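You operate a simulated robot arm through the tools that you are given. There is no shell and no other tool.

You run a simulated two-armed robot. Do the job below in one go: nothing can be reset, and whatever is moved stays where it is left.

## Task
Test the spring standing by the press and rack it by its load.
Fine: stop at 0, slide in, one full pull with hands clear of the ram, slide left out. Set down upright: spring.

It is judged by the outcome, as a careful person would: the job done as asked, and still so three seconds after it is handed in. It fails if anything else is knocked over, pushed out of place, dropped, spilled or broken.

## Robot
Two 7-joint arms with two-finger parallel grippers on one trunk that stands fixed in place. Base frame: the origin is at the foot of the trunk, x ahead of it, y to its left, z up; the work surface is at about z = 920. Units: mm, degrees, N and s.
The left shoulder is at [20, 138, 1484], the right one opposite. With the tool pointing down near the work surface each hand reaches from about 100 to 380 mm from the base axis, measured 20 degrees to its own side. Payload 1.57 kg a hand.
The tool frame of a hand sits at the grasp point between the pads (the TCP): z along the fingers, y along the line on which they close. The tips reach 30 mm beyond it. Largest opening 80 mm; finger width 17, thickness 12; the body of the gripper, 40 by 82 mm, starts 80 mm behind the TCP.
Orientation is that of the tool frame in the base frame, as a unit quaternion [x, y, z, w]. With the fingers straight down and closing along the base's y, the tool's x points along the base's -x, its y along +y and its z along -z.

## Interface
- The arms move only by the tool nudge_tool. It takes "left_motion", "right_motion" or both (then of equal length, played together; a hand with none holds still); each is a list of rows, each a list of 7 numbers: the shift along the tool's x, y, z in m, then the turn, a rotation vector about the tool's x, y, z in degrees, then the gripper command, from -1 (fully open) to 1 (shut), values between in proportion. In form: [[x, y, z, wx, wy, wz, grip], ...]. A call has 1 to 20 rows; each row shifts and turns the commanded pose from where the row before left it, along the tool's axes as they then stand. A row lasts 0.2 s, in which the tool goes at most 50 mm and 8.6 degrees; a call with a longer step from one row to the next is refused whole, and so is a gripper value outside its range. Where a pose cannot be reached the arm comes as near as it can. A force on the tool above 40 N (or 10 N above the force at the start of the call, whichever is more), or a blocked arm, ends the call early, and 0.2 s more pass. Each finger travels about 45 mm/s and halts on what it meets, pressing with about 33 N; the grip force reading is that of the motor and also rises with nothing between the fingers. The clock runs only during rows and for 0.2 s after the last one: add rows that do not move to give the fingers time. The reply holds the time, the measured pose of the TCP, the force on the tool along the base axes, the opening and the grip force, in the units named above and with some noise, with the torque about the TCP (base axes, N m) and any sound that the robot's microphone picked up.
- Cameras (640 x 400 px; columns grow to the right, rows downward): "scene" is now at [178.9, 70.7, 1398.6]; the picture's right is [0.67, -0.74, 0.00], its down [-0.17, -0.15, -0.97] and it looks along [0.72, 0.66, -0.22] (base axes); focal length 214 px, centre (320, 200). "left" rides on the left gripper at [72, 7, -122] in its tool frame; the picture's right is [-0.09, 1.00, 0.00], its down [-0.84, -0.08, -0.54] and it looks along [-0.54, -0.05, 0.84] (tool axes); focal length 238 px, centre (320, 200). "right" rides on the right gripper at [72, -7, -122] in its tool frame; the picture's right is [0.09, 1.00, 0.00], its down [-0.84, 0.08, -0.54] and it looks along [-0.54, 0.05, 0.84] (tool axes); focal length 238 px, centre (320, 200). There is no depth. A picture from a camera that has moved, and an enlarged one, comes with that camera's place and axes in the base frame and with its lens. The place of the scene camera against the robot may be out by one fixed shift of up to 18 mm in any direction.
- snapshot(camera): a new picture of that camera. No time passes.
- slide_trunk(by): slides the trunk up (or, below 0, down) by that many mm; the arms and the scene camera ride with it, the base frame stays. It gives what a move gives, with no picture.
- head_to(pan, tilt): turns the head with the scene camera to pan (to the left, within 60 degrees either way) and tilt (down, from -29 to 69), counted from straight ahead of the robot. It gives what a move gives.
- enlarge(camera, box): a new picture of the part [left, top, right, bottom] of that camera's present view, enlarged. No time passes.
- hand_in(): hands the job in; it is judged then, once.

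Nothing tells you positions but the pictures and the camera data. Unless the task says otherwise, let go and move clear before handing in.

The tools are called after "Emit:" as name(argument=value, ...) on one line, values as JSON. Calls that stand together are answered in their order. nudge_tool: Moves the arms, as the interface text tells. Its arguments: {"type":"object","properties":{"left_motion":{"type":"array","items":{"type":"array","items":{"type":"number"}}},"right_motion":{"type":"array","items":{"type":"array","items":{"type":"number"}}}},"required":[]} The other tools are called the same way: slide_trunk (by) moves the trunk up or down; head_to (pan, tilt) turns the head that bears the scene camera; snapshot (camera) takes a picture; enlarge (camera, box) takes an enlarged picture of a part of a camera's view; hand_in () hands the job in.

At the start:

```text
time_s: 0.0
left_tool_pos: [188.3, 324.6, 1320.1]
left_tool_rot: [-0.026, 0.988, -0.055, -0.144]
left_contact_force: [0.2, -0.3, 0.2]
left_ft_torque: [-0.03, -0.04, -0.02]
left_gripper_width: 79.8
left_grasp_force: 0.1
right_tool_pos: [324.2, 53.1, 1373.4]
right_tool_rot: [-0.002, 0.985, 0.0, -0.175]
right_contact_force: [-1.2, 0.5, 0.2]
right_ft_torque: [0.02, -0.02, 0.0]
right_gripper_width: 80.1
right_grasp_force: 0.0
trunk travel left (down, up): [-859.0, 381.0]
head pan, tilt (commanded): [42.3, 13.0]
```

scene: 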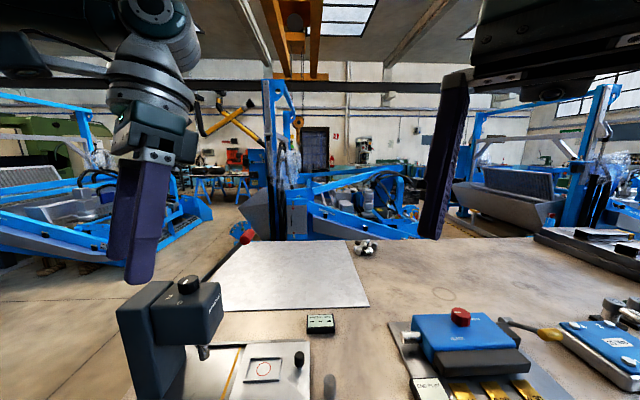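
right: 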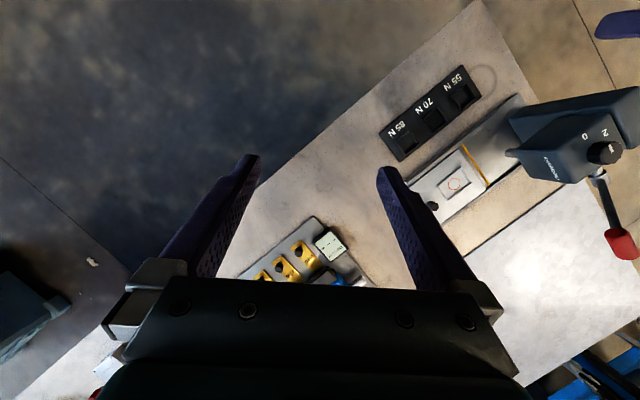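
left: 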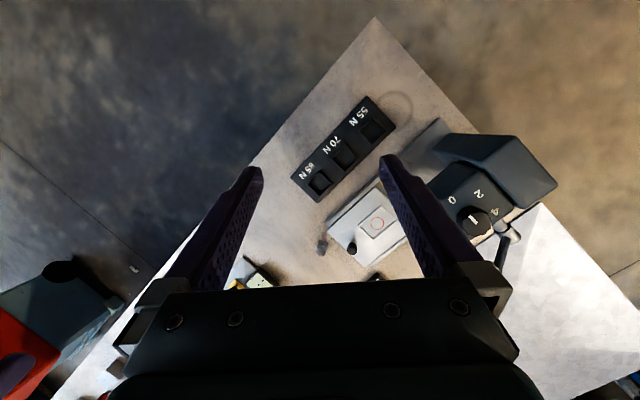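

I see a press at the left with a knob (stop), a slide tray with a handle and a red-handled lever, a black rack marked 55/70/85 N, and a spring standing near the press. I'll look closer before moving.

Emit:
head_to(pan=42, tilt=45)

Emit:
snapshot(camera="scene")

Emit:
enlarge(camera="left", box=[260, 80, 580, 290])

Emit:
enlarge(camera="right", box=[360, 50, 640, 280])

```text
time_s: 1.0
left_tool_pos: [187.5, 324.6, 1319.7]
left_tool_rot: [-0.026, 0.988, -0.057, -0.144]
left_contact_force: [1.9, -0.2, 0.3]
left_ft_torque: [0.03, -0.02, 0.01]
left_gripper_width: 80.1
left_grasp_force: 0.1
right_tool_pos: [323.9, 53.8, 1372.0]
right_tool_rot: [-0.001, 0.984, 0.0, -0.176]
right_contact_force: [0.4, 0.2, 1.0]
right_ft_torque: [0.02, -0.01, -0.02]
right_gripper_width: 80.0
right_grasp_force: 0.2
trunk travel left (down, up): [-859.0, 381.0]
head pan, tilt (commanded): [42.0, 45.0]
```

```text
taken
camera scene: at [170.3, 62.3, 1348.6], right [0.67, -0.74, 0.0], down [-0.53, -0.47, -0.71], along [0.53, 0.47, -0.71], focal length 214 px, centre (320, 200)
```

scene: 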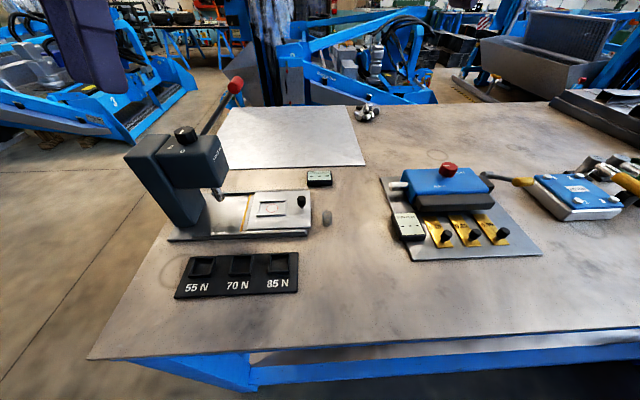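

```text
1.90 times, centred on (420, 185) of left
camera zoom: at [154.2, 344.4, 1456.7], right [0.02, 0.99, -0.13], down [0.96, 0.02, 0.28], along [0.28, -0.13, -0.95], focal length 454 px, centre (130, 229)
```

zoom: 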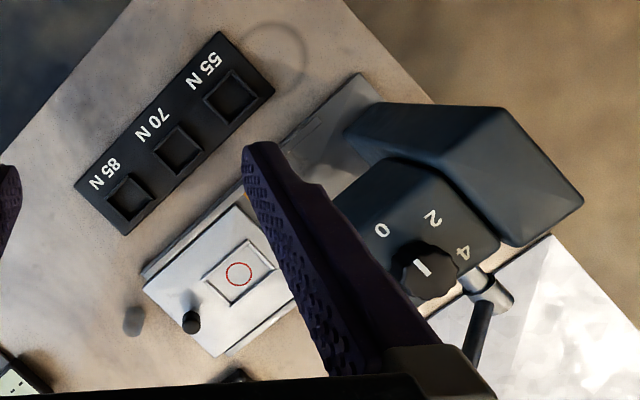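

```text
1.74 times, centred on (500, 165) of right
camera zoom: at [299.7, 47.4, 1511.3], right [-0.09, 1.0, 0.03], down [0.97, 0.08, 0.22], along [0.22, 0.05, -0.97], focal length 414 px, centre (7, 261)
```

zoom: 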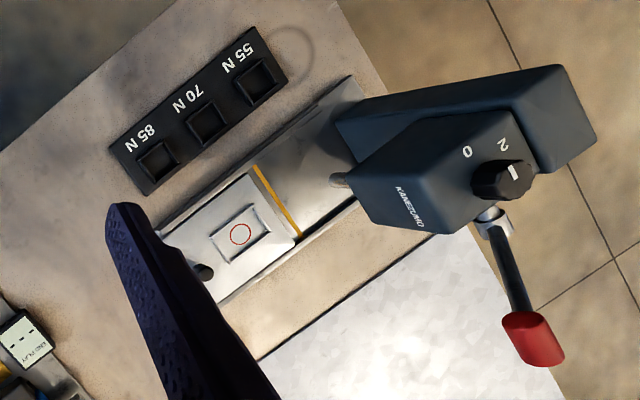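

The head camera now shows the whole bench. I'll zoom on the press, the knob, the spring and the readouts.

Emit:
enlarge(camera="scene", box=[110, 70, 350, 220])

Emit:
enlarge(camera="scene", box=[160, 160, 360, 310])

Emit:
enlarge(camera="scene", box=[290, 90, 550, 270])

Emit:
enlarge(camera="left", box=[420, 130, 560, 260])

Emit:
enlarge(camera="right", box=[500, 80, 640, 180])

```text
2.67 times, centred on (230, 145) of scene
camera zoom: at [170.3, 62.3, 1348.6], right [0.67, -0.74, 0.0], down [-0.53, -0.47, -0.71], along [0.53, 0.47, -0.71], focal length 572 px, centre (560, 347)
```

zoom: 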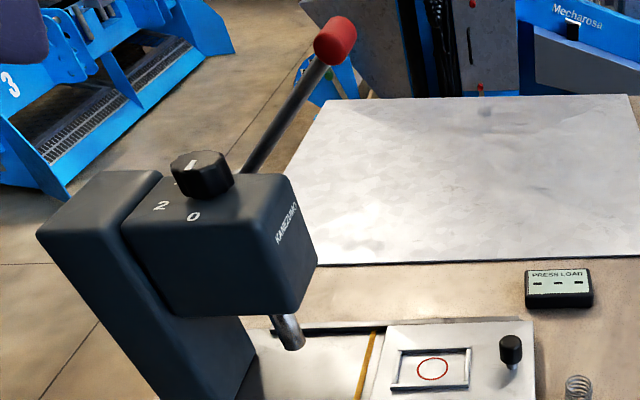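

```text
2.67 times, centred on (260, 235) of scene
camera zoom: at [170.3, 62.3, 1348.6], right [0.67, -0.74, 0.0], down [-0.53, -0.47, -0.71], along [0.53, 0.47, -0.71], focal length 572 px, centre (480, 107)
```

zoom: 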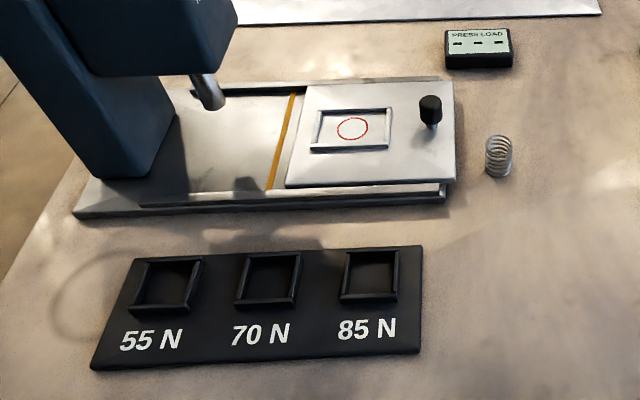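

```text
2.22 times, centred on (420, 180) of scene
camera zoom: at [170.3, 62.3, 1348.6], right [0.67, -0.74, 0.0], down [-0.53, -0.47, -0.71], along [0.53, 0.47, -0.71], focal length 477 px, centre (98, 244)
```

zoom: 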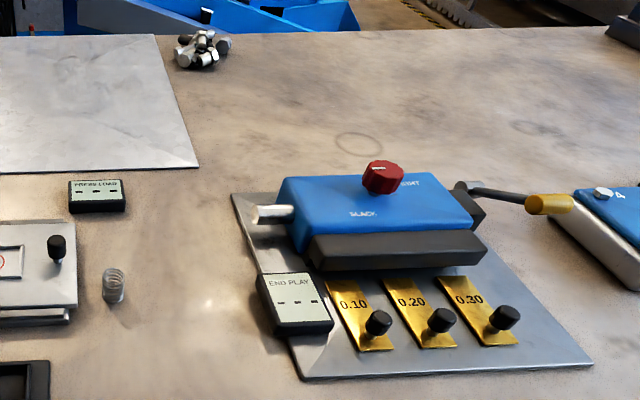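

```text
3.08 times, centred on (490, 195) of left
camera zoom: at [154.2, 344.4, 1456.7], right [0.02, 0.99, -0.13], down [0.96, 0.02, 0.28], along [0.28, -0.13, -0.95], focal length 733 px, centre (-203, 215)
```

zoom: 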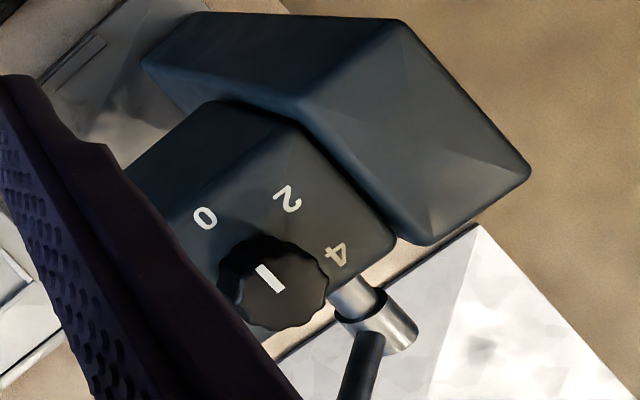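

```text
4.00 times, centred on (570, 130) of right
camera zoom: at [299.7, 47.4, 1511.3], right [-0.09, 1.0, 0.03], down [0.97, 0.08, 0.22], along [0.22, 0.05, -0.97], focal length 953 px, centre (-680, 480)
```

zoom: 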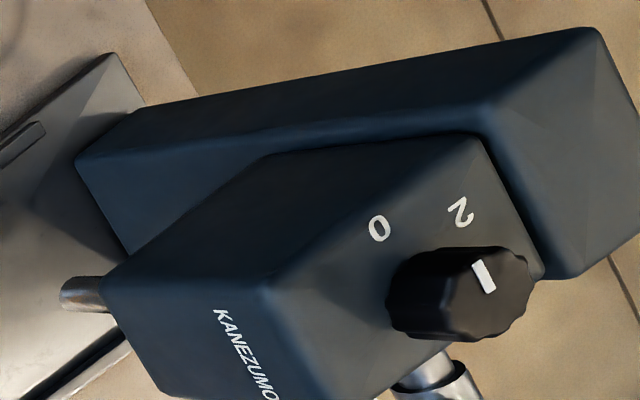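

The press axis runs at about 45° in the base frame, spring near (430, 275), seat near (361, 407), and the stop knob on top of the press head around (290, 500, 1190). I'll turn the left hand square to the press and bring its camera above the knob to read it.

Emit:
nudge_tool(left_motion=[[0, 0, 0, 0.04, -3.03, -6.94, -1], [0, 0, 0, 0.04, -3.03, -6.94, -1], [0, 0, 0, 0.04, -3.03, -6.94, -1], [0, 0, 0, 0.04, -3.03, -6.94, -1], [0, 0, 0, 0.04, -3.03, -6.94, -1], [0, 0, 0, 0.04, -3.03, -6.94, -1], [-0.03, 0.01, 0.0, 0, 0, 0, -1], [-0.03, 0.01, 0.0, 0, 0, 0, -1], [-0.03, 0.01, 0.0, 0, 0, 0, -1], [-0.03, 0.01, 0.0, 0, 0, 0, -1], [0, 0, 0, 0, 0, 0, -1]])

Emit:
snapshot(camera="left")

Emit:
snapshot(camera="scene")

```text
time_s: 2.0
left_tool_pos: [193.9, 287.6, 1300.8]
left_tool_rot: [-0.216, 0.969, -0.09, -0.082]
left_contact_force: [0.7, 0.8, 0.4]
left_ft_torque: [-0.01, 0.02, 0.01]
left_gripper_width: 79.9
left_grasp_force: 0.1
right_tool_pos: [323.6, 52.5, 1372.2]
right_tool_rot: [-0.001, 0.984, 0.0, -0.176]
right_contact_force: [0.0, -0.2, 0.3]
right_ft_torque: [0.01, -0.01, -0.01]
right_gripper_width: 79.9
right_grasp_force: 0.0
trunk travel left (down, up): [-859.0, 381.0]
head pan, tilt (commanded): [42.0, 45.0]
stopped in row 4 (left hand): the arm was blocked; the commanded pose is now the measured one
```

```text
taken
camera left: at [142.0, 291.6, 1434.0], right [-0.35, 0.92, -0.16], down [0.85, 0.38, 0.37], along [0.4, 0.0, -0.92], focal length 238 px, centre (320, 200)
```

left: 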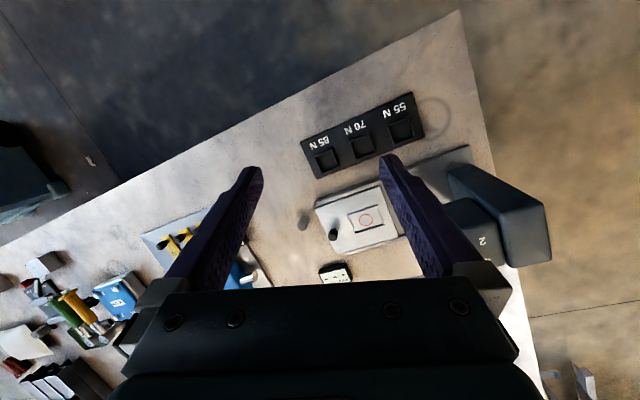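

```text
taken
camera scene: at [170.3, 62.3, 1348.5], right [0.67, -0.74, 0.0], down [-0.53, -0.47, -0.71], along [0.53, 0.47, -0.71], focal length 214 px, centre (320, 200)
```

scene: 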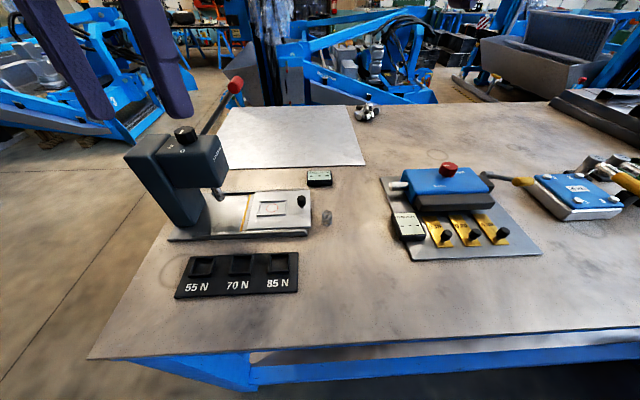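

The left arm got blocked while turning close in to the body (nothing was touched on the bench). I'll move the hand outward first, then finish turning.

Emit:
nudge_tool(left_motion=[[-0.0255, 0.0202, -0.0081, 0, 0, 0, -1], [-0.0255, 0.0202, -0.0081, 0, 0, 0, -1], [-0.0255, 0.0202, -0.0081, 0, 0, 0, -1], [-0.0255, 0.0202, -0.0081, 0, 0, 0, -1], [0, 0, 0, 0, 0, 0, -1]])

Emit:
snapshot(camera="left")

```text
time_s: 3.2
left_tool_pos: [252.1, 410.2, 1302.0]
left_tool_rot: [-0.217, 0.969, -0.089, -0.083]
left_contact_force: [-0.9, -0.3, 0.2]
left_ft_torque: [0.02, -0.05, 0.03]
left_gripper_width: 79.9
left_grasp_force: 0.1
right_tool_pos: [324.4, 53.3, 1372.2]
right_tool_rot: [-0.001, 0.985, 0.0, -0.175]
right_contact_force: [0.4, -0.4, 0.2]
right_ft_torque: [-0.03, 0.01, 0.0]
right_gripper_width: 79.7
right_grasp_force: 0.0
trunk travel left (down, up): [-859.0, 381.0]
head pan, tilt (commanded): [42.0, 45.0]
```

```text
taken
camera left: at [200.7, 412.4, 1434.2], right [-0.35, 0.92, -0.15], down [0.85, 0.38, 0.37], along [0.4, 0.0, -0.92], focal length 238 px, centre (320, 200)
```

left: 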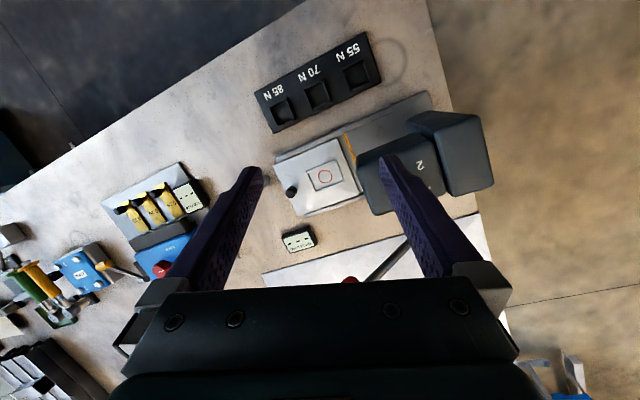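

The hand moved fine there. Now I finish squaring it up and look at the knob.

Emit:
nudge_tool(left_motion=[[0, 0, 0, -1.5, -3.18, -4.95, -1], [0, 0, 0, -1.5, -3.18, -4.95, -1], [0, 0, 0, -1.5, -3.18, -4.95, -1], [0, 0, 0, -1.5, -3.18, -4.95, -1], [0, 0, 0, 0, 0, 0, -1]])

Emit:
snapshot(camera="left")

```text
time_s: 4.4
left_tool_pos: [254.1, 409.9, 1301.7]
left_tool_rot: [-0.384, 0.923, 0.003, 0.0]
left_contact_force: [1.1, -0.3, 0.1]
left_ft_torque: [-0.02, 0.02, 0.02]
left_gripper_width: 80.2
left_grasp_force: 0.0
right_tool_pos: [324.1, 52.8, 1373.0]
right_tool_rot: [-0.002, 0.984, -0.001, -0.176]
right_contact_force: [-0.3, -0.6, -0.2]
right_ft_torque: [0.0, 0.02, -0.01]
right_gripper_width: 80.1
right_grasp_force: 0.1
trunk travel left (down, up): [-859.0, 381.0]
head pan, tilt (commanded): [42.0, 45.0]
```

```text
taken
camera left: at [198.6, 363.6, 1424.6], right [-0.64, 0.77, 0.0], down [0.65, 0.54, 0.54], along [0.41, 0.35, -0.84], focal length 238 px, centre (320, 200)
```

left: 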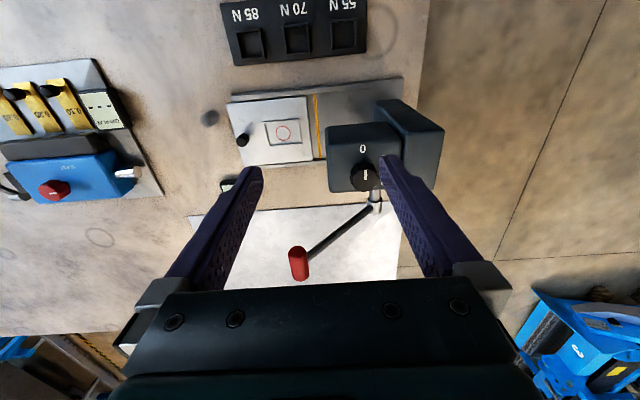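

Emit:
enlarge(camera="left", box=[290, 90, 450, 220])

Emit:
enlarge(camera="left", box=[190, 60, 350, 190])

```text
3.08 times, centred on (370, 155) of left
camera zoom: at [198.6, 363.6, 1424.6], right [-0.64, 0.77, 0.0], down [0.65, 0.54, 0.54], along [0.41, 0.35, -0.84], focal length 733 px, centre (166, 338)
```

zoom: 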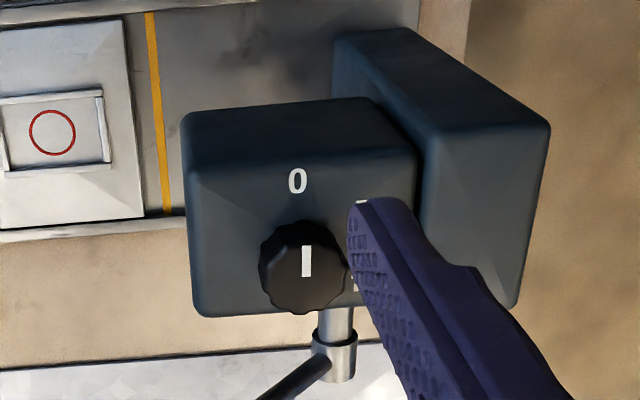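

```text
3.08 times, centred on (270, 125) of left
camera zoom: at [198.6, 363.6, 1424.6], right [-0.64, 0.77, 0.0], down [0.65, 0.54, 0.54], along [0.41, 0.35, -0.84], focal length 733 px, centre (474, 431)
```

zoom: 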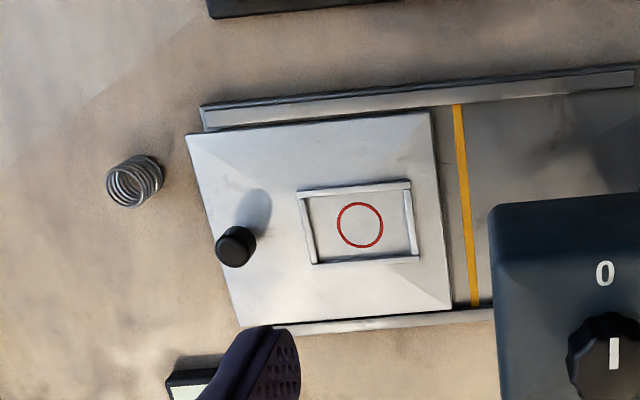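

The knob's pointer looks close to 0 but I need a better angle; I triangulate the knob top at about (268, 500, 1150), the lever pivot near (309, 574, 1098), and its red grip near (397, 492, 1212). I'll shift the hand to look straight down on the knob.

Emit:
nudge_tool(left_motion=[[-0.03, 0.015, 0, 0, 0, 0, -1], [-0.03, 0.015, 0, 0, 0, 0, -1], [-0.03, 0.015, 0, 0, 0, 0, -1], [0, 0, 0, 0, 0, 0, -1]])

Emit:
snapshot(camera="left")

Emit:
enlarge(camera="left", box=[240, 70, 400, 170])

```text
time_s: 5.4
left_tool_pos: [284.4, 503.7, 1302.1]
left_tool_rot: [-0.383, 0.924, 0.002, -0.001]
left_contact_force: [0.1, 1.2, -0.4]
left_ft_torque: [0.01, -0.02, 0.03]
left_gripper_width: 80.1
left_grasp_force: 0.0
right_tool_pos: [323.4, 53.2, 1373.2]
right_tool_rot: [-0.002, 0.985, -0.001, -0.175]
right_contact_force: [-0.8, 0.6, -0.4]
right_ft_torque: [-0.02, 0.02, -0.01]
right_gripper_width: 80.1
right_grasp_force: 0.0
trunk travel left (down, up): [-859.0, 381.0]
head pan, tilt (commanded): [42.0, 45.0]
```

```text
taken
camera left: at [231.1, 458.4, 1424.5], right [-0.64, 0.77, 0.0], down [0.65, 0.54, 0.54], along [0.41, 0.35, -0.84], focal length 238 px, centre (320, 200)
```

left: 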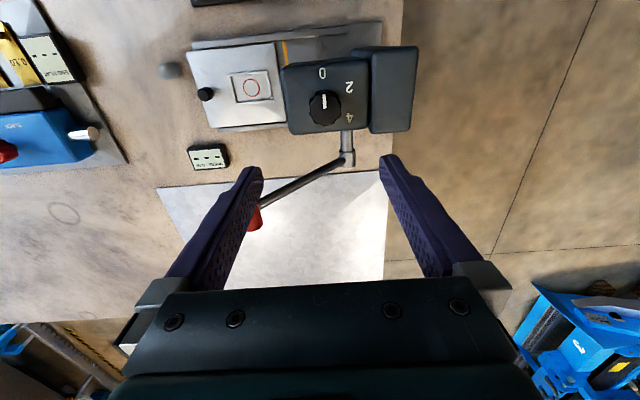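

```text
4.00 times, centred on (320, 120) of left
camera zoom: at [231.1, 458.4, 1424.5], right [-0.64, 0.77, 0.0], down [0.65, 0.54, 0.54], along [0.41, 0.35, -0.84], focal length 953 px, centre (320, 520)
```

zoom: 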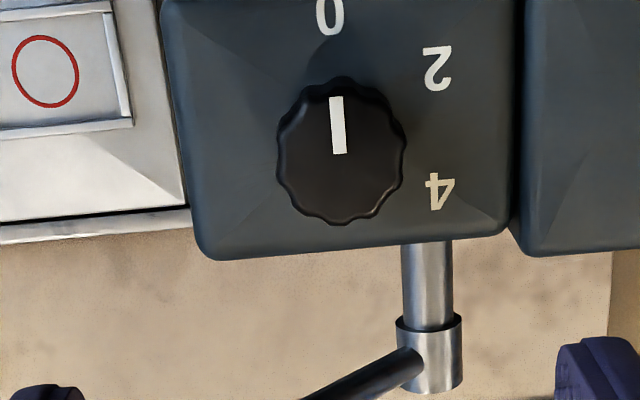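

The pointer sits on 0 already (aligned with the 0 mark within about a degree), so the stop needs no turning. Next I bring the left hand over the spring and lower the trunk for reach.

Emit:
nudge_tool(left_motion=[[0.03, 0, 0, 0, 0, 0, -1], [0.03, -0.01, 0, 0, 0, 0, -1], [0, -0.035, 0, 0, 0, 0, -1], [0, -0.037, 0, 0, 0, 0, -1], [0, -0.037, 0, 0, 0, 0, -1], [0, -0.037, 0, 0, 0, 0, -1], [0, -0.037, 0, 0, 0, 0, -1], [0, -0.037, 0, 0, 0, 0, -1], [0, -0.033, 0, 0, 0, 0, -1], [0, 0, 0, 0, 0, 0, -1]])

Emit:
snapshot(camera="left")

```text
time_s: 7.6
left_tool_pos: [429.2, 276.3, 1301.5]
left_tool_rot: [-0.385, 0.923, 0.002, 0.0]
left_contact_force: [0.6, -0.4, 0.3]
left_ft_torque: [0.0, 0.0, -0.01]
left_gripper_width: 79.6
left_grasp_force: 0.0
right_tool_pos: [324.0, 53.4, 1372.6]
right_tool_rot: [-0.001, 0.984, 0.0, -0.176]
right_contact_force: [-0.2, -0.2, 0.4]
right_ft_torque: [0.0, -0.01, 0.03]
right_gripper_width: 80.2
right_grasp_force: 0.1
trunk travel left (down, up): [-859.0, 381.0]
head pan, tilt (commanded): [42.0, 45.0]
```

```text
taken
camera left: at [374.8, 229.9, 1423.6], right [-0.64, 0.77, 0.0], down [0.65, 0.54, 0.54], along [0.41, 0.35, -0.84], focal length 238 px, centre (320, 200)
```

left: 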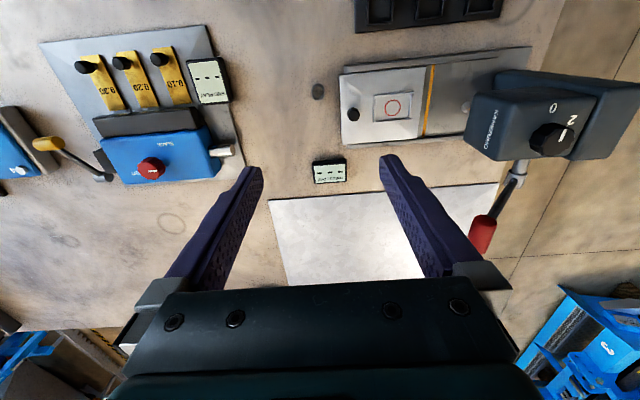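

The hand is above the spring (seen at about (430, 272)). I lower the trunk 200 mm.

Emit:
slide_trunk(by=-200)

Emit:
snapshot(camera="left")

Emit:
snapshot(camera="scene")

```text
time_s: 9.7
left_tool_pos: [429.5, 277.7, 1099.8]
left_tool_rot: [-0.384, 0.923, 0.002, 0.0]
left_contact_force: [0.3, -0.2, -0.1]
left_ft_torque: [0.04, 0.01, 0.02]
left_gripper_width: 80.1
left_grasp_force: 0.2
right_tool_pos: [324.4, 53.9, 1172.9]
right_tool_rot: [-0.001, 0.985, -0.001, -0.174]
right_contact_force: [0.1, -0.3, 0.5]
right_ft_torque: [0.02, -0.01, 0.02]
right_gripper_width: 80.3
right_grasp_force: 0.0
trunk travel left (down, up): [-659.0, 581.0]
head pan, tilt (commanded): [42.0, 45.0]
```

```text
taken
camera left: at [374.5, 230.2, 1223.5], right [-0.64, 0.77, 0.0], down [0.65, 0.54, 0.54], along [0.41, 0.35, -0.84], focal length 238 px, centre (320, 200)
```

left: 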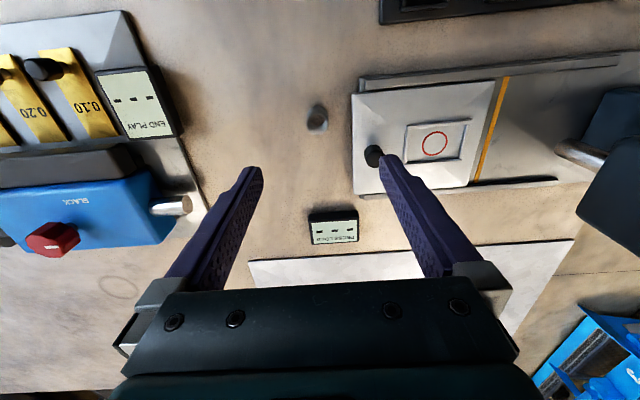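

```text
taken
camera scene: at [170.3, 62.3, 1148.6], right [0.67, -0.74, 0.0], down [-0.53, -0.47, -0.71], along [0.53, 0.47, -0.71], focal length 214 px, centre (320, 200)
```

scene: 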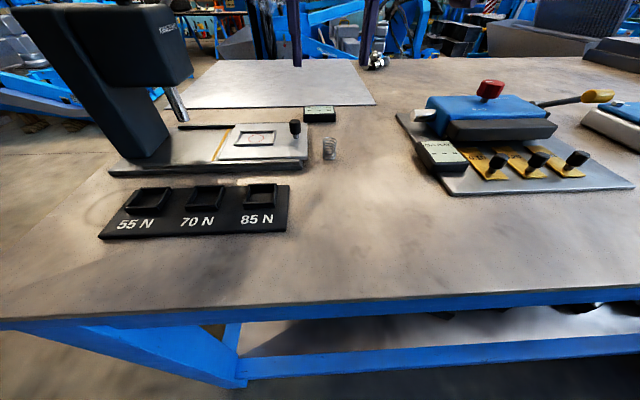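

Emit:
enlarge(camera="left", box=[260, 60, 420, 160])

Emit:
enlarge(camera="scene", box=[220, 90, 380, 190])

Emit:
enlarge(camera="scene", box=[90, 70, 330, 250])

```text
4.00 times, centred on (340, 110) of left
camera zoom: at [374.5, 230.2, 1223.5], right [-0.64, 0.77, 0.0], down [0.65, 0.54, 0.54], along [0.41, 0.35, -0.84], focal length 953 px, centre (240, 560)
```

zoom: 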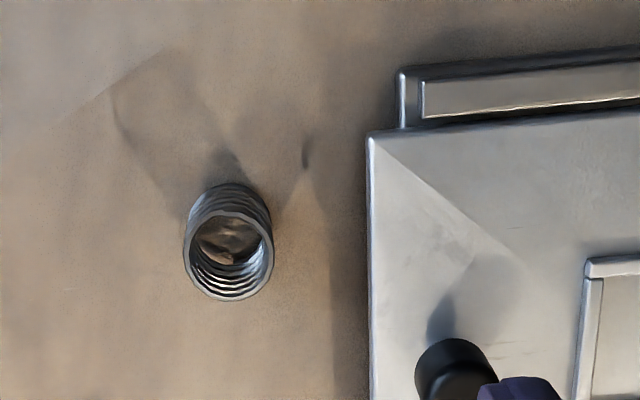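

```text
4.00 times, centred on (300, 140) of scene
camera zoom: at [170.3, 62.3, 1148.6], right [0.67, -0.74, 0.0], down [-0.53, -0.47, -0.71], along [0.53, 0.47, -0.71], focal length 858 px, centre (400, 440)
```

zoom: 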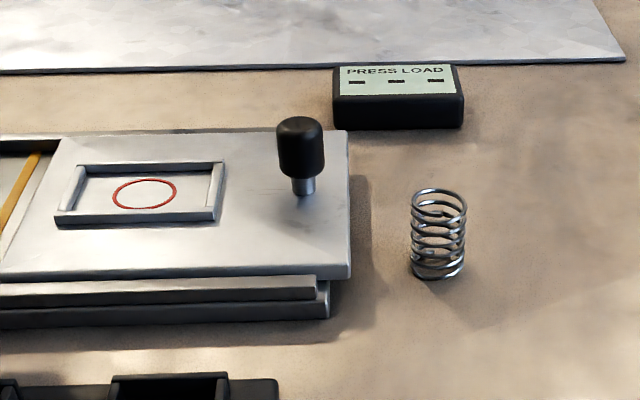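

```text
2.22 times, centred on (210, 160) of scene
camera zoom: at [170.3, 62.3, 1148.6], right [0.67, -0.74, 0.0], down [-0.53, -0.47, -0.71], along [0.53, 0.47, -0.71], focal length 477 px, centre (564, 289)
```

zoom: 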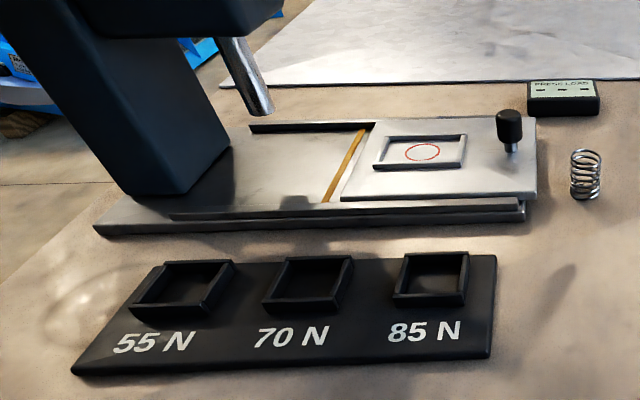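

The spring is about 23 mm wide and 36 mm tall, centred near (431.5, 274). The slide plate's edge is close beside it, so I'll part-close the fingers to about 44 mm before coming down.

Emit:
nudge_tool(left_motion=[[0.001, -0.0038, 0.0, 0, 0, 0, -0.1], [0, 0, 0.0, 0, 0, 0, -0.1], [0, 0, 0.02, 0, 0, 0, -0.1], [0, 0, 0.03, 0, 0, 0, -0.1], [0, 0, 0.03, 0, 0, 0, -0.1], [0, 0, 0, 0, 0, 0, -0.1]])

Emit:
snapshot(camera="left")

Emit:
enlarge(camera="left", box=[240, 100, 400, 200])

```text
time_s: 11.1
left_tool_pos: [430.8, 273.0, 1018.5]
left_tool_rot: [-0.385, 0.923, 0.002, 0.0]
left_contact_force: [0.4, 0.0, 0.5]
left_ft_torque: [0.02, 0.01, -0.01]
left_gripper_width: 44.0
left_grasp_force: 0.1
right_tool_pos: [324.2, 52.9, 1173.8]
right_tool_rot: [-0.001, 0.985, 0.0, -0.175]
right_contact_force: [0.2, -0.6, -0.1]
right_ft_torque: [0.01, -0.02, -0.01]
right_gripper_width: 80.1
right_grasp_force: 0.0
trunk travel left (down, up): [-659.0, 581.0]
head pan, tilt (commanded): [42.0, 45.0]
```

```text
taken
camera left: at [375.6, 227.3, 1141.8], right [-0.64, 0.77, 0.0], down [0.65, 0.54, 0.54], along [0.41, 0.35, -0.84], focal length 238 px, centre (320, 200)
```

left: 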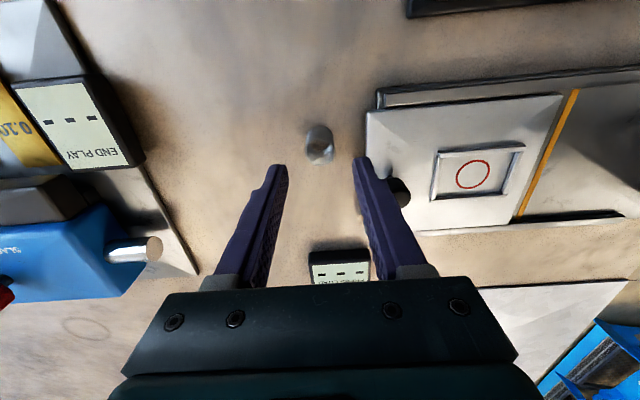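

```text
4.00 times, centred on (320, 150) of left
camera zoom: at [375.6, 227.3, 1141.8], right [-0.64, 0.77, 0.0], down [0.65, 0.54, 0.54], along [0.41, 0.35, -0.84], focal length 953 px, centre (320, 400)
```

zoom: 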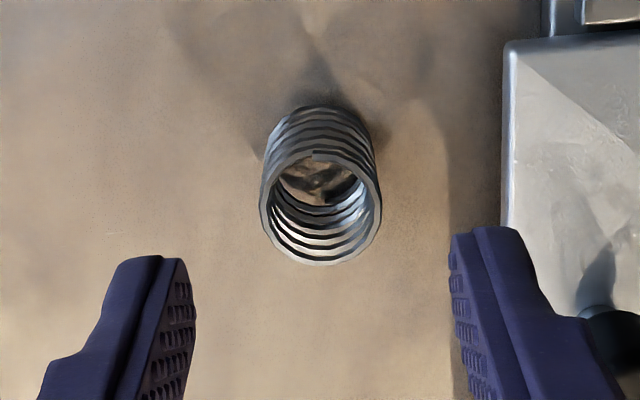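

Centred between the fingertips. I go down to grip the upper part of the spring and close.

Emit:
nudge_tool(left_motion=[[-0.001, 0, 0.025, 0, 0, 0, -0.1], [0, 0, 0.0255, 0, 0, 0, -0.1], [0, 0, 0, 0, 0, 0, -0.1], [0, 0, 0, 0, 0, 0, 0.2], [0, 0, 0, 0, 0, 0, 0.4], [0, 0, 0, 0, 0, 0, 0.6], [0, 0, 0, 0, 0, 0, 0.6]])

Emit:
enlarge(camera="left", box=[240, 120, 400, 220])

Emit:
enlarge(camera="scene", box=[220, 70, 420, 195])

```text
time_s: 12.7
left_tool_pos: [431.5, 272.6, 968.2]
left_tool_rot: [-0.384, 0.923, 0.001, -0.001]
left_contact_force: [0.0, 0.1, 0.2]
left_ft_torque: [-0.01, -0.03, 0.03]
left_gripper_width: 24.3
left_grasp_force: 32.9
right_tool_pos: [324.8, 52.4, 1172.7]
right_tool_rot: [-0.001, 0.984, 0.0, -0.176]
right_contact_force: [-0.1, -0.1, 0.6]
right_ft_torque: [0.01, 0.02, 0.0]
right_gripper_width: 79.9
right_grasp_force: 0.1
trunk travel left (down, up): [-659.0, 581.0]
head pan, tilt (commanded): [42.0, 45.0]
```

```text
4.00 times, centred on (320, 170) of left
camera zoom: at [377.3, 226.9, 1090.5], right [-0.64, 0.77, 0.0], down [0.65, 0.54, 0.54], along [0.41, 0.35, -0.84], focal length 953 px, centre (320, 320)
```

zoom: 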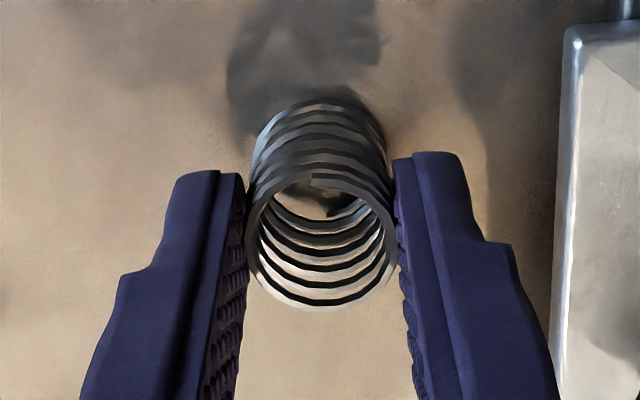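

```text
3.20 times, centred on (320, 132) of scene
camera zoom: at [170.3, 62.3, 1148.5], right [0.67, -0.74, 0.0], down [-0.53, -0.47, -0.71], along [0.53, 0.47, -0.71], focal length 686 px, centre (320, 416)
```

zoom: 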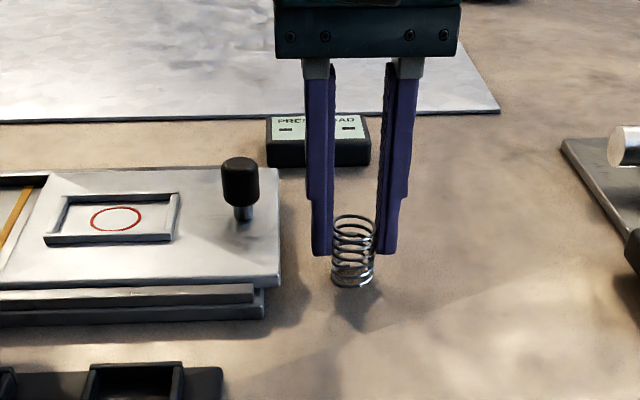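

The spring is held (24 mm). I lift it straight up and then look at the seat.

Emit:
nudge_tool(left_motion=[[0, 0, -0.02, 0, 0, 0, 0.6], [0, 0, -0.03, 0, 0, 0, 0.6], [0, 0, -0.03, 0, 0, 0, 0.6], [0, 0.03, 0, 0, 0, 0, 0.6], [0, 0.03, 0, 0, 0, 0, 0.6], [0, 0.03, 0, 0, 0, 0, 0.6], [0, 0, 0, 0, 0, 0, 0.6]])

Emit:
snapshot(camera="left")

Emit:
snapshot(camera="scene")

Emit:
enlarge(camera="left", box=[300, 80, 500, 205])

```text
time_s: 14.3
left_tool_pos: [368.1, 337.0, 1051.5]
left_tool_rot: [-0.385, 0.923, 0.002, -0.001]
left_contact_force: [-0.7, 0.0, -0.6]
left_ft_torque: [0.0, -0.01, -0.04]
left_gripper_width: 24.2
left_grasp_force: 33.1
right_tool_pos: [323.8, 52.4, 1172.8]
right_tool_rot: [0.0, 0.984, 0.0, -0.176]
right_contact_force: [0.4, 0.2, -0.6]
right_ft_torque: [-0.02, -0.01, 0.01]
right_gripper_width: 80.2
right_grasp_force: 0.0
trunk travel left (down, up): [-659.0, 581.0]
head pan, tilt (commanded): [42.0, 45.0]
```

```text
taken
camera left: at [313.0, 291.6, 1174.0], right [-0.64, 0.77, 0.0], down [0.65, 0.54, 0.54], along [0.41, 0.35, -0.84], focal length 238 px, centre (320, 200)
```

left: 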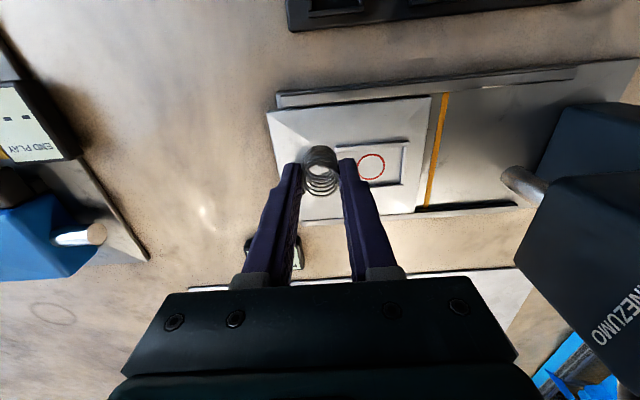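

```text
taken
camera scene: at [170.2, 62.3, 1148.5], right [0.67, -0.74, 0.0], down [-0.53, -0.47, -0.71], along [0.53, 0.47, -0.71], focal length 214 px, centre (320, 200)
```

scene: 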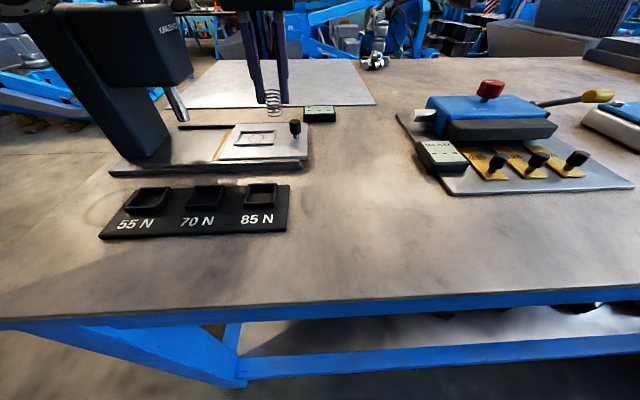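

```text
3.20 times, centred on (400, 142) of left
camera zoom: at [313.0, 291.6, 1174.0], right [-0.64, 0.77, 0.0], down [0.65, 0.54, 0.54], along [0.41, 0.35, -0.84], focal length 763 px, centre (64, 384)
```

zoom: 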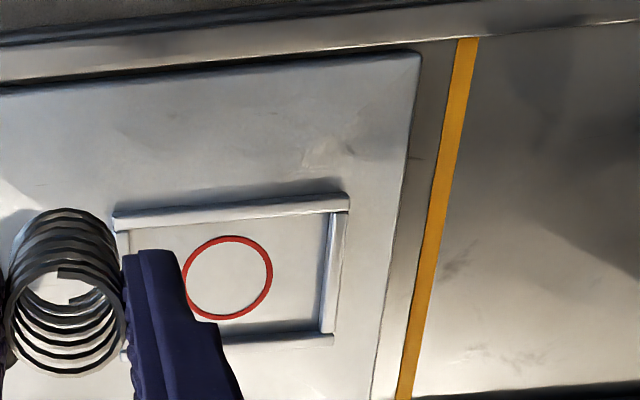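

Seat circle centre triangulates to about (361, 405, 937). I move over it at height and check alignment before setting down.

Emit:
nudge_tool(left_motion=[[-0.0145, 0.0176, 0, 0, 0, 0, 0.6], [-0.014, 0.0175, 0, 0, 0, 0, 0.6], [-0.014, 0.0175, 0, 0, 0, 0, 0.6], [0, 0, 0.02, 0, 0, 0, 0.6], [0, 0, 0.02, 0, 0, 0, 0.6], [0, 0, 0, 0, 0, 0, 0.6]])

Emit:
snapshot(camera="left")

Emit:
enlarge(camera="left", box=[240, 110, 400, 210])

Emit:
enlarge(camera="scene", box=[170, 60, 330, 180])

```text
time_s: 15.7
left_tool_pos: [360.4, 405.3, 1011.4]
left_tool_rot: [-0.384, 0.923, 0.002, 0.0]
left_contact_force: [0.6, 0.4, -0.5]
left_ft_torque: [-0.02, -0.02, -0.03]
left_gripper_width: 24.1
left_grasp_force: 32.8
right_tool_pos: [323.9, 52.8, 1172.3]
right_tool_rot: [-0.001, 0.984, 0.0, -0.176]
right_contact_force: [-0.6, -0.9, -0.1]
right_ft_torque: [-0.03, -0.04, 0.0]
right_gripper_width: 79.8
right_grasp_force: 0.0
trunk travel left (down, up): [-659.0, 581.0]
head pan, tilt (commanded): [42.0, 45.0]
```

```text
taken
camera left: at [306.2, 358.7, 1132.4], right [-0.64, 0.77, 0.0], down [0.65, 0.54, 0.54], along [0.41, 0.35, -0.84], focal length 238 px, centre (320, 200)
```

left: 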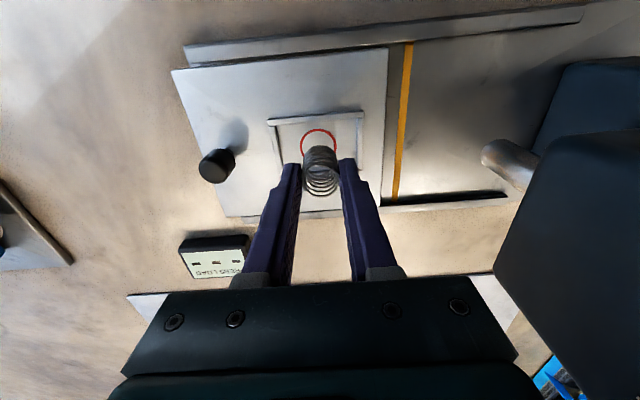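

```text
4.00 times, centred on (320, 160) of left
camera zoom: at [306.2, 358.7, 1132.4], right [-0.64, 0.77, 0.0], down [0.65, 0.54, 0.54], along [0.41, 0.35, -0.84], focal length 953 px, centre (320, 360)
```

zoom: 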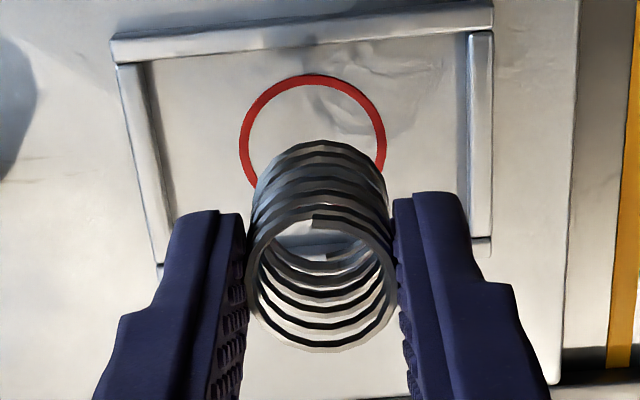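

```text
3.33 times, centred on (250, 120) of scene
camera zoom: at [170.3, 62.2, 1148.5], right [0.67, -0.74, 0.0], down [-0.53, -0.47, -0.71], along [0.53, 0.47, -0.71], focal length 715 px, centre (553, 467)
```

zoom: 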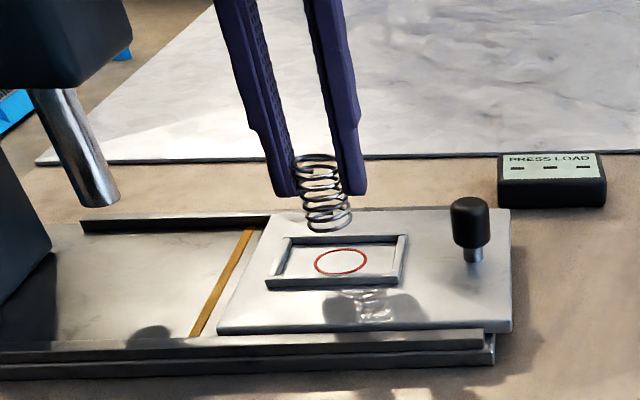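

Alignment is within a millimetre or two. I correct slightly and set down gently.

Emit:
nudge_tool(left_motion=[[0.0015, -0.001, 0.01, 0, 0, 0, 0.6], [0, 0, 0.01, 0, 0, 0, 0.6], [0, 0, 0.004, 0, 0, 0, 0.6], [0, 0, 0, 0, 0, 0, 0.6]])

Emit:
enlarge(camera="left", box=[240, 110, 400, 210])

Emit:
enlarge(camera="scene", box=[200, 90, 320, 165])

```text
time_s: 16.7
left_tool_pos: [361.0, 404.0, 987.8]
left_tool_rot: [-0.384, 0.923, 0.001, 0.0]
left_contact_force: [-4.8, -3.6, 15.9]
left_ft_torque: [-0.21, 0.18, 0.01]
left_gripper_width: 24.3
left_grasp_force: 33.0
right_tool_pos: [324.5, 53.0, 1172.3]
right_tool_rot: [-0.001, 0.984, 0.0, -0.176]
right_contact_force: [0.2, 0.7, 0.4]
right_ft_torque: [-0.01, -0.03, -0.04]
right_gripper_width: 80.1
right_grasp_force: 0.1
trunk travel left (down, up): [-659.0, 581.0]
head pan, tilt (commanded): [42.0, 45.0]
```

```text
4.00 times, centred on (320, 160) of left
camera zoom: at [305.4, 357.7, 1110.1], right [-0.64, 0.77, 0.0], down [0.65, 0.54, 0.54], along [0.42, 0.35, -0.84], focal length 953 px, centre (320, 360)
```

zoom: 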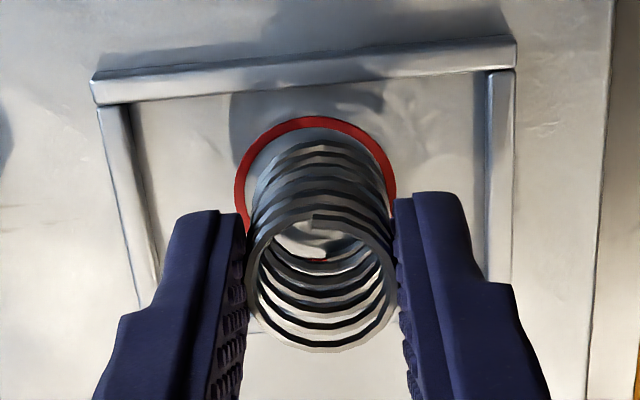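

```text
5.33 times, centred on (260, 128) of scene
camera zoom: at [170.5, 62.7, 1148.9], right [0.67, -0.74, 0.0], down [-0.53, -0.47, -0.71], along [0.53, 0.47, -0.71], focal length 1144 px, centre (640, 587)
```

zoom: 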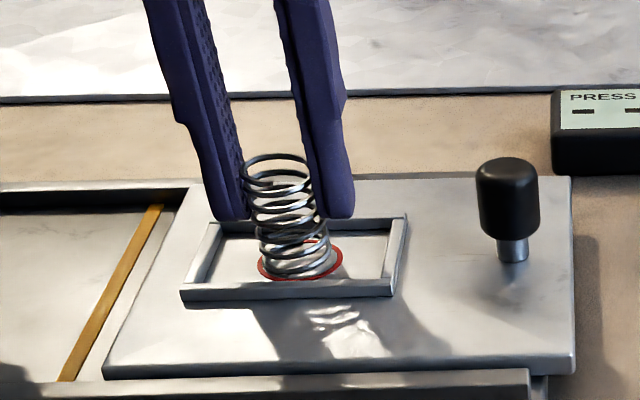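

The spring is touching down on the seat (16 N up-force), centred in the circle. I ease the pressure by a millimetre and open.

Emit:
nudge_tool(left_motion=[[0, 0, -0.0012, 0, 0, 0, 0.6], [0, 0, 0, 0, 0, 0, 0.6]])

```text
time_s: 17.3
left_tool_pos: [359.9, 403.5, 987.3]
left_tool_rot: [-0.384, 0.923, 0.002, 0.0]
left_contact_force: [0.2, 0.4, 3.0]
left_ft_torque: [0.01, -0.05, 0.01]
left_gripper_width: 24.0
left_grasp_force: 33.2
right_tool_pos: [326.0, 54.1, 1172.2]
right_tool_rot: [-0.001, 0.985, -0.001, -0.175]
right_contact_force: [-0.9, -0.1, -0.2]
right_ft_torque: [0.0, 0.02, 0.0]
right_gripper_width: 80.0
right_grasp_force: 0.0
trunk travel left (down, up): [-659.0, 581.0]
head pan, tilt (commanded): [42.0, 45.0]
```

Emit:
nudge_tool(left_motion=[[0, 0, 0, 0, 0, 0, 0.3], [0, 0, 0, 0, 0, 0, 0.1], [0, 0, 0, 0, 0, 0, -0.1], [0, 0, 0, 0, 0, 0, -0.1], [0, 0, -0.02, 0, 0, 0, -0.1], [0, 0, -0.03, 0, 0, 0, -0.1], [0, 0, -0.03, 0, 0, 0, -0.1], [0, 0, 0, 0, 0, 0, -0.1]])

Emit:
snapshot(camera="left")

Emit:
enlarge(camera="left", box=[240, 90, 400, 190])

Emit:
enlarge(camera="scene", box=[180, 80, 340, 180])

```text
time_s: 19.1
left_tool_pos: [360.6, 403.5, 1069.1]
left_tool_rot: [-0.384, 0.923, 0.002, 0.0]
left_contact_force: [-0.2, 0.5, -0.5]
left_ft_torque: [-0.01, 0.03, 0.03]
left_gripper_width: 44.1
left_grasp_force: 0.1
right_tool_pos: [324.3, 53.1, 1172.8]
right_tool_rot: [-0.001, 0.984, -0.001, -0.176]
right_contact_force: [0.7, 0.3, -0.6]
right_ft_torque: [-0.04, 0.0, -0.02]
right_gripper_width: 80.4
right_grasp_force: 0.1
trunk travel left (down, up): [-659.0, 581.0]
head pan, tilt (commanded): [42.0, 45.0]
```

```text
taken
camera left: at [305.1, 356.9, 1190.7], right [-0.64, 0.77, 0.0], down [0.65, 0.54, 0.54], along [0.41, 0.35, -0.84], focal length 238 px, centre (320, 200)
```

left: 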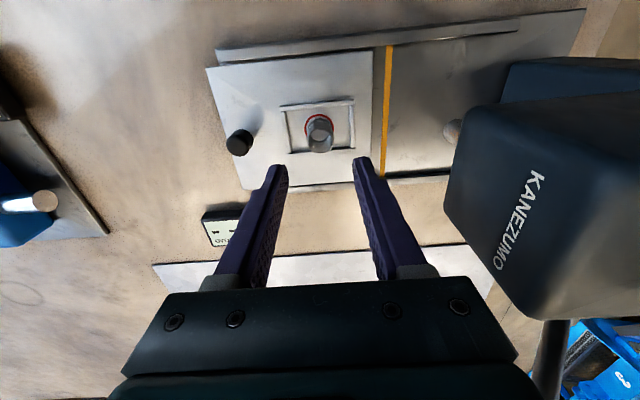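

```text
4.00 times, centred on (320, 140) of left
camera zoom: at [305.1, 356.9, 1190.7], right [-0.64, 0.77, 0.0], down [0.65, 0.54, 0.54], along [0.41, 0.35, -0.84], focal length 953 px, centre (320, 440)
```

zoom: 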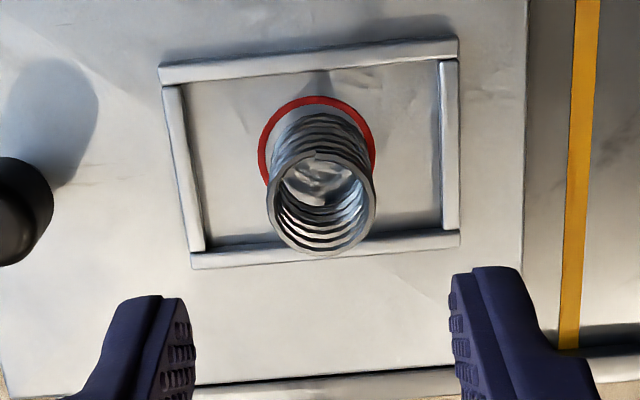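

```text
4.00 times, centred on (260, 130) of scene
camera zoom: at [170.3, 62.3, 1148.5], right [0.67, -0.74, 0.0], down [-0.53, -0.47, -0.71], along [0.53, 0.47, -0.71], focal length 858 px, centre (560, 480)
```

zoom: 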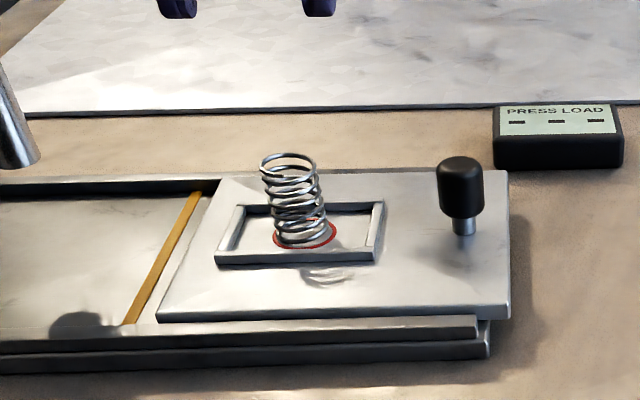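

The spring stands upright inside the circle. Before sliding in, I check that the ram tip is above the spring's top and locate the slide knob precisely.

Emit:
enlarge(camera="left", box=[400, 80, 520, 170])

Emit:
enlarge(camera="scene", box=[120, 60, 320, 180])

Emit:
enlarge(camera="left", box=[190, 100, 290, 180])

```text
4.44 times, centred on (460, 125) of left
camera zoom: at [305.1, 356.9, 1190.7], right [-0.64, 0.77, 0.0], down [0.65, 0.54, 0.54], along [0.41, 0.35, -0.84], focal length 1059 px, centre (-302, 533)
```

zoom: 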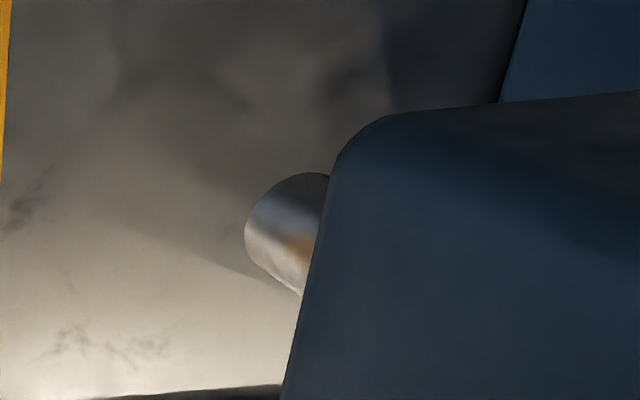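

```text
3.20 times, centred on (220, 120) of scene
camera zoom: at [170.3, 62.3, 1148.5], right [0.67, -0.74, 0.0], down [-0.53, -0.47, -0.71], along [0.53, 0.47, -0.71], focal length 686 px, centre (640, 456)
```

zoom: 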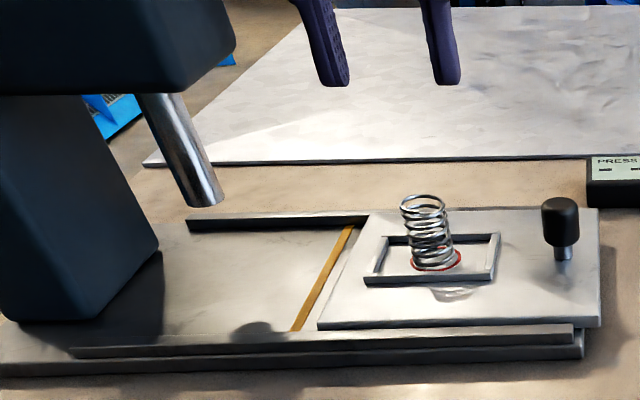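

```text
5.00 times, centred on (240, 140) of left
camera zoom: at [305.1, 356.9, 1190.7], right [-0.64, 0.77, 0.0], down [0.65, 0.54, 0.54], along [0.41, 0.35, -0.84], focal length 1192 px, centre (720, 500)
```

zoom: 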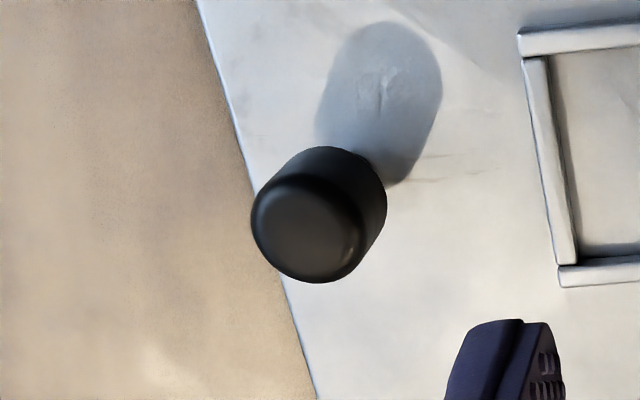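

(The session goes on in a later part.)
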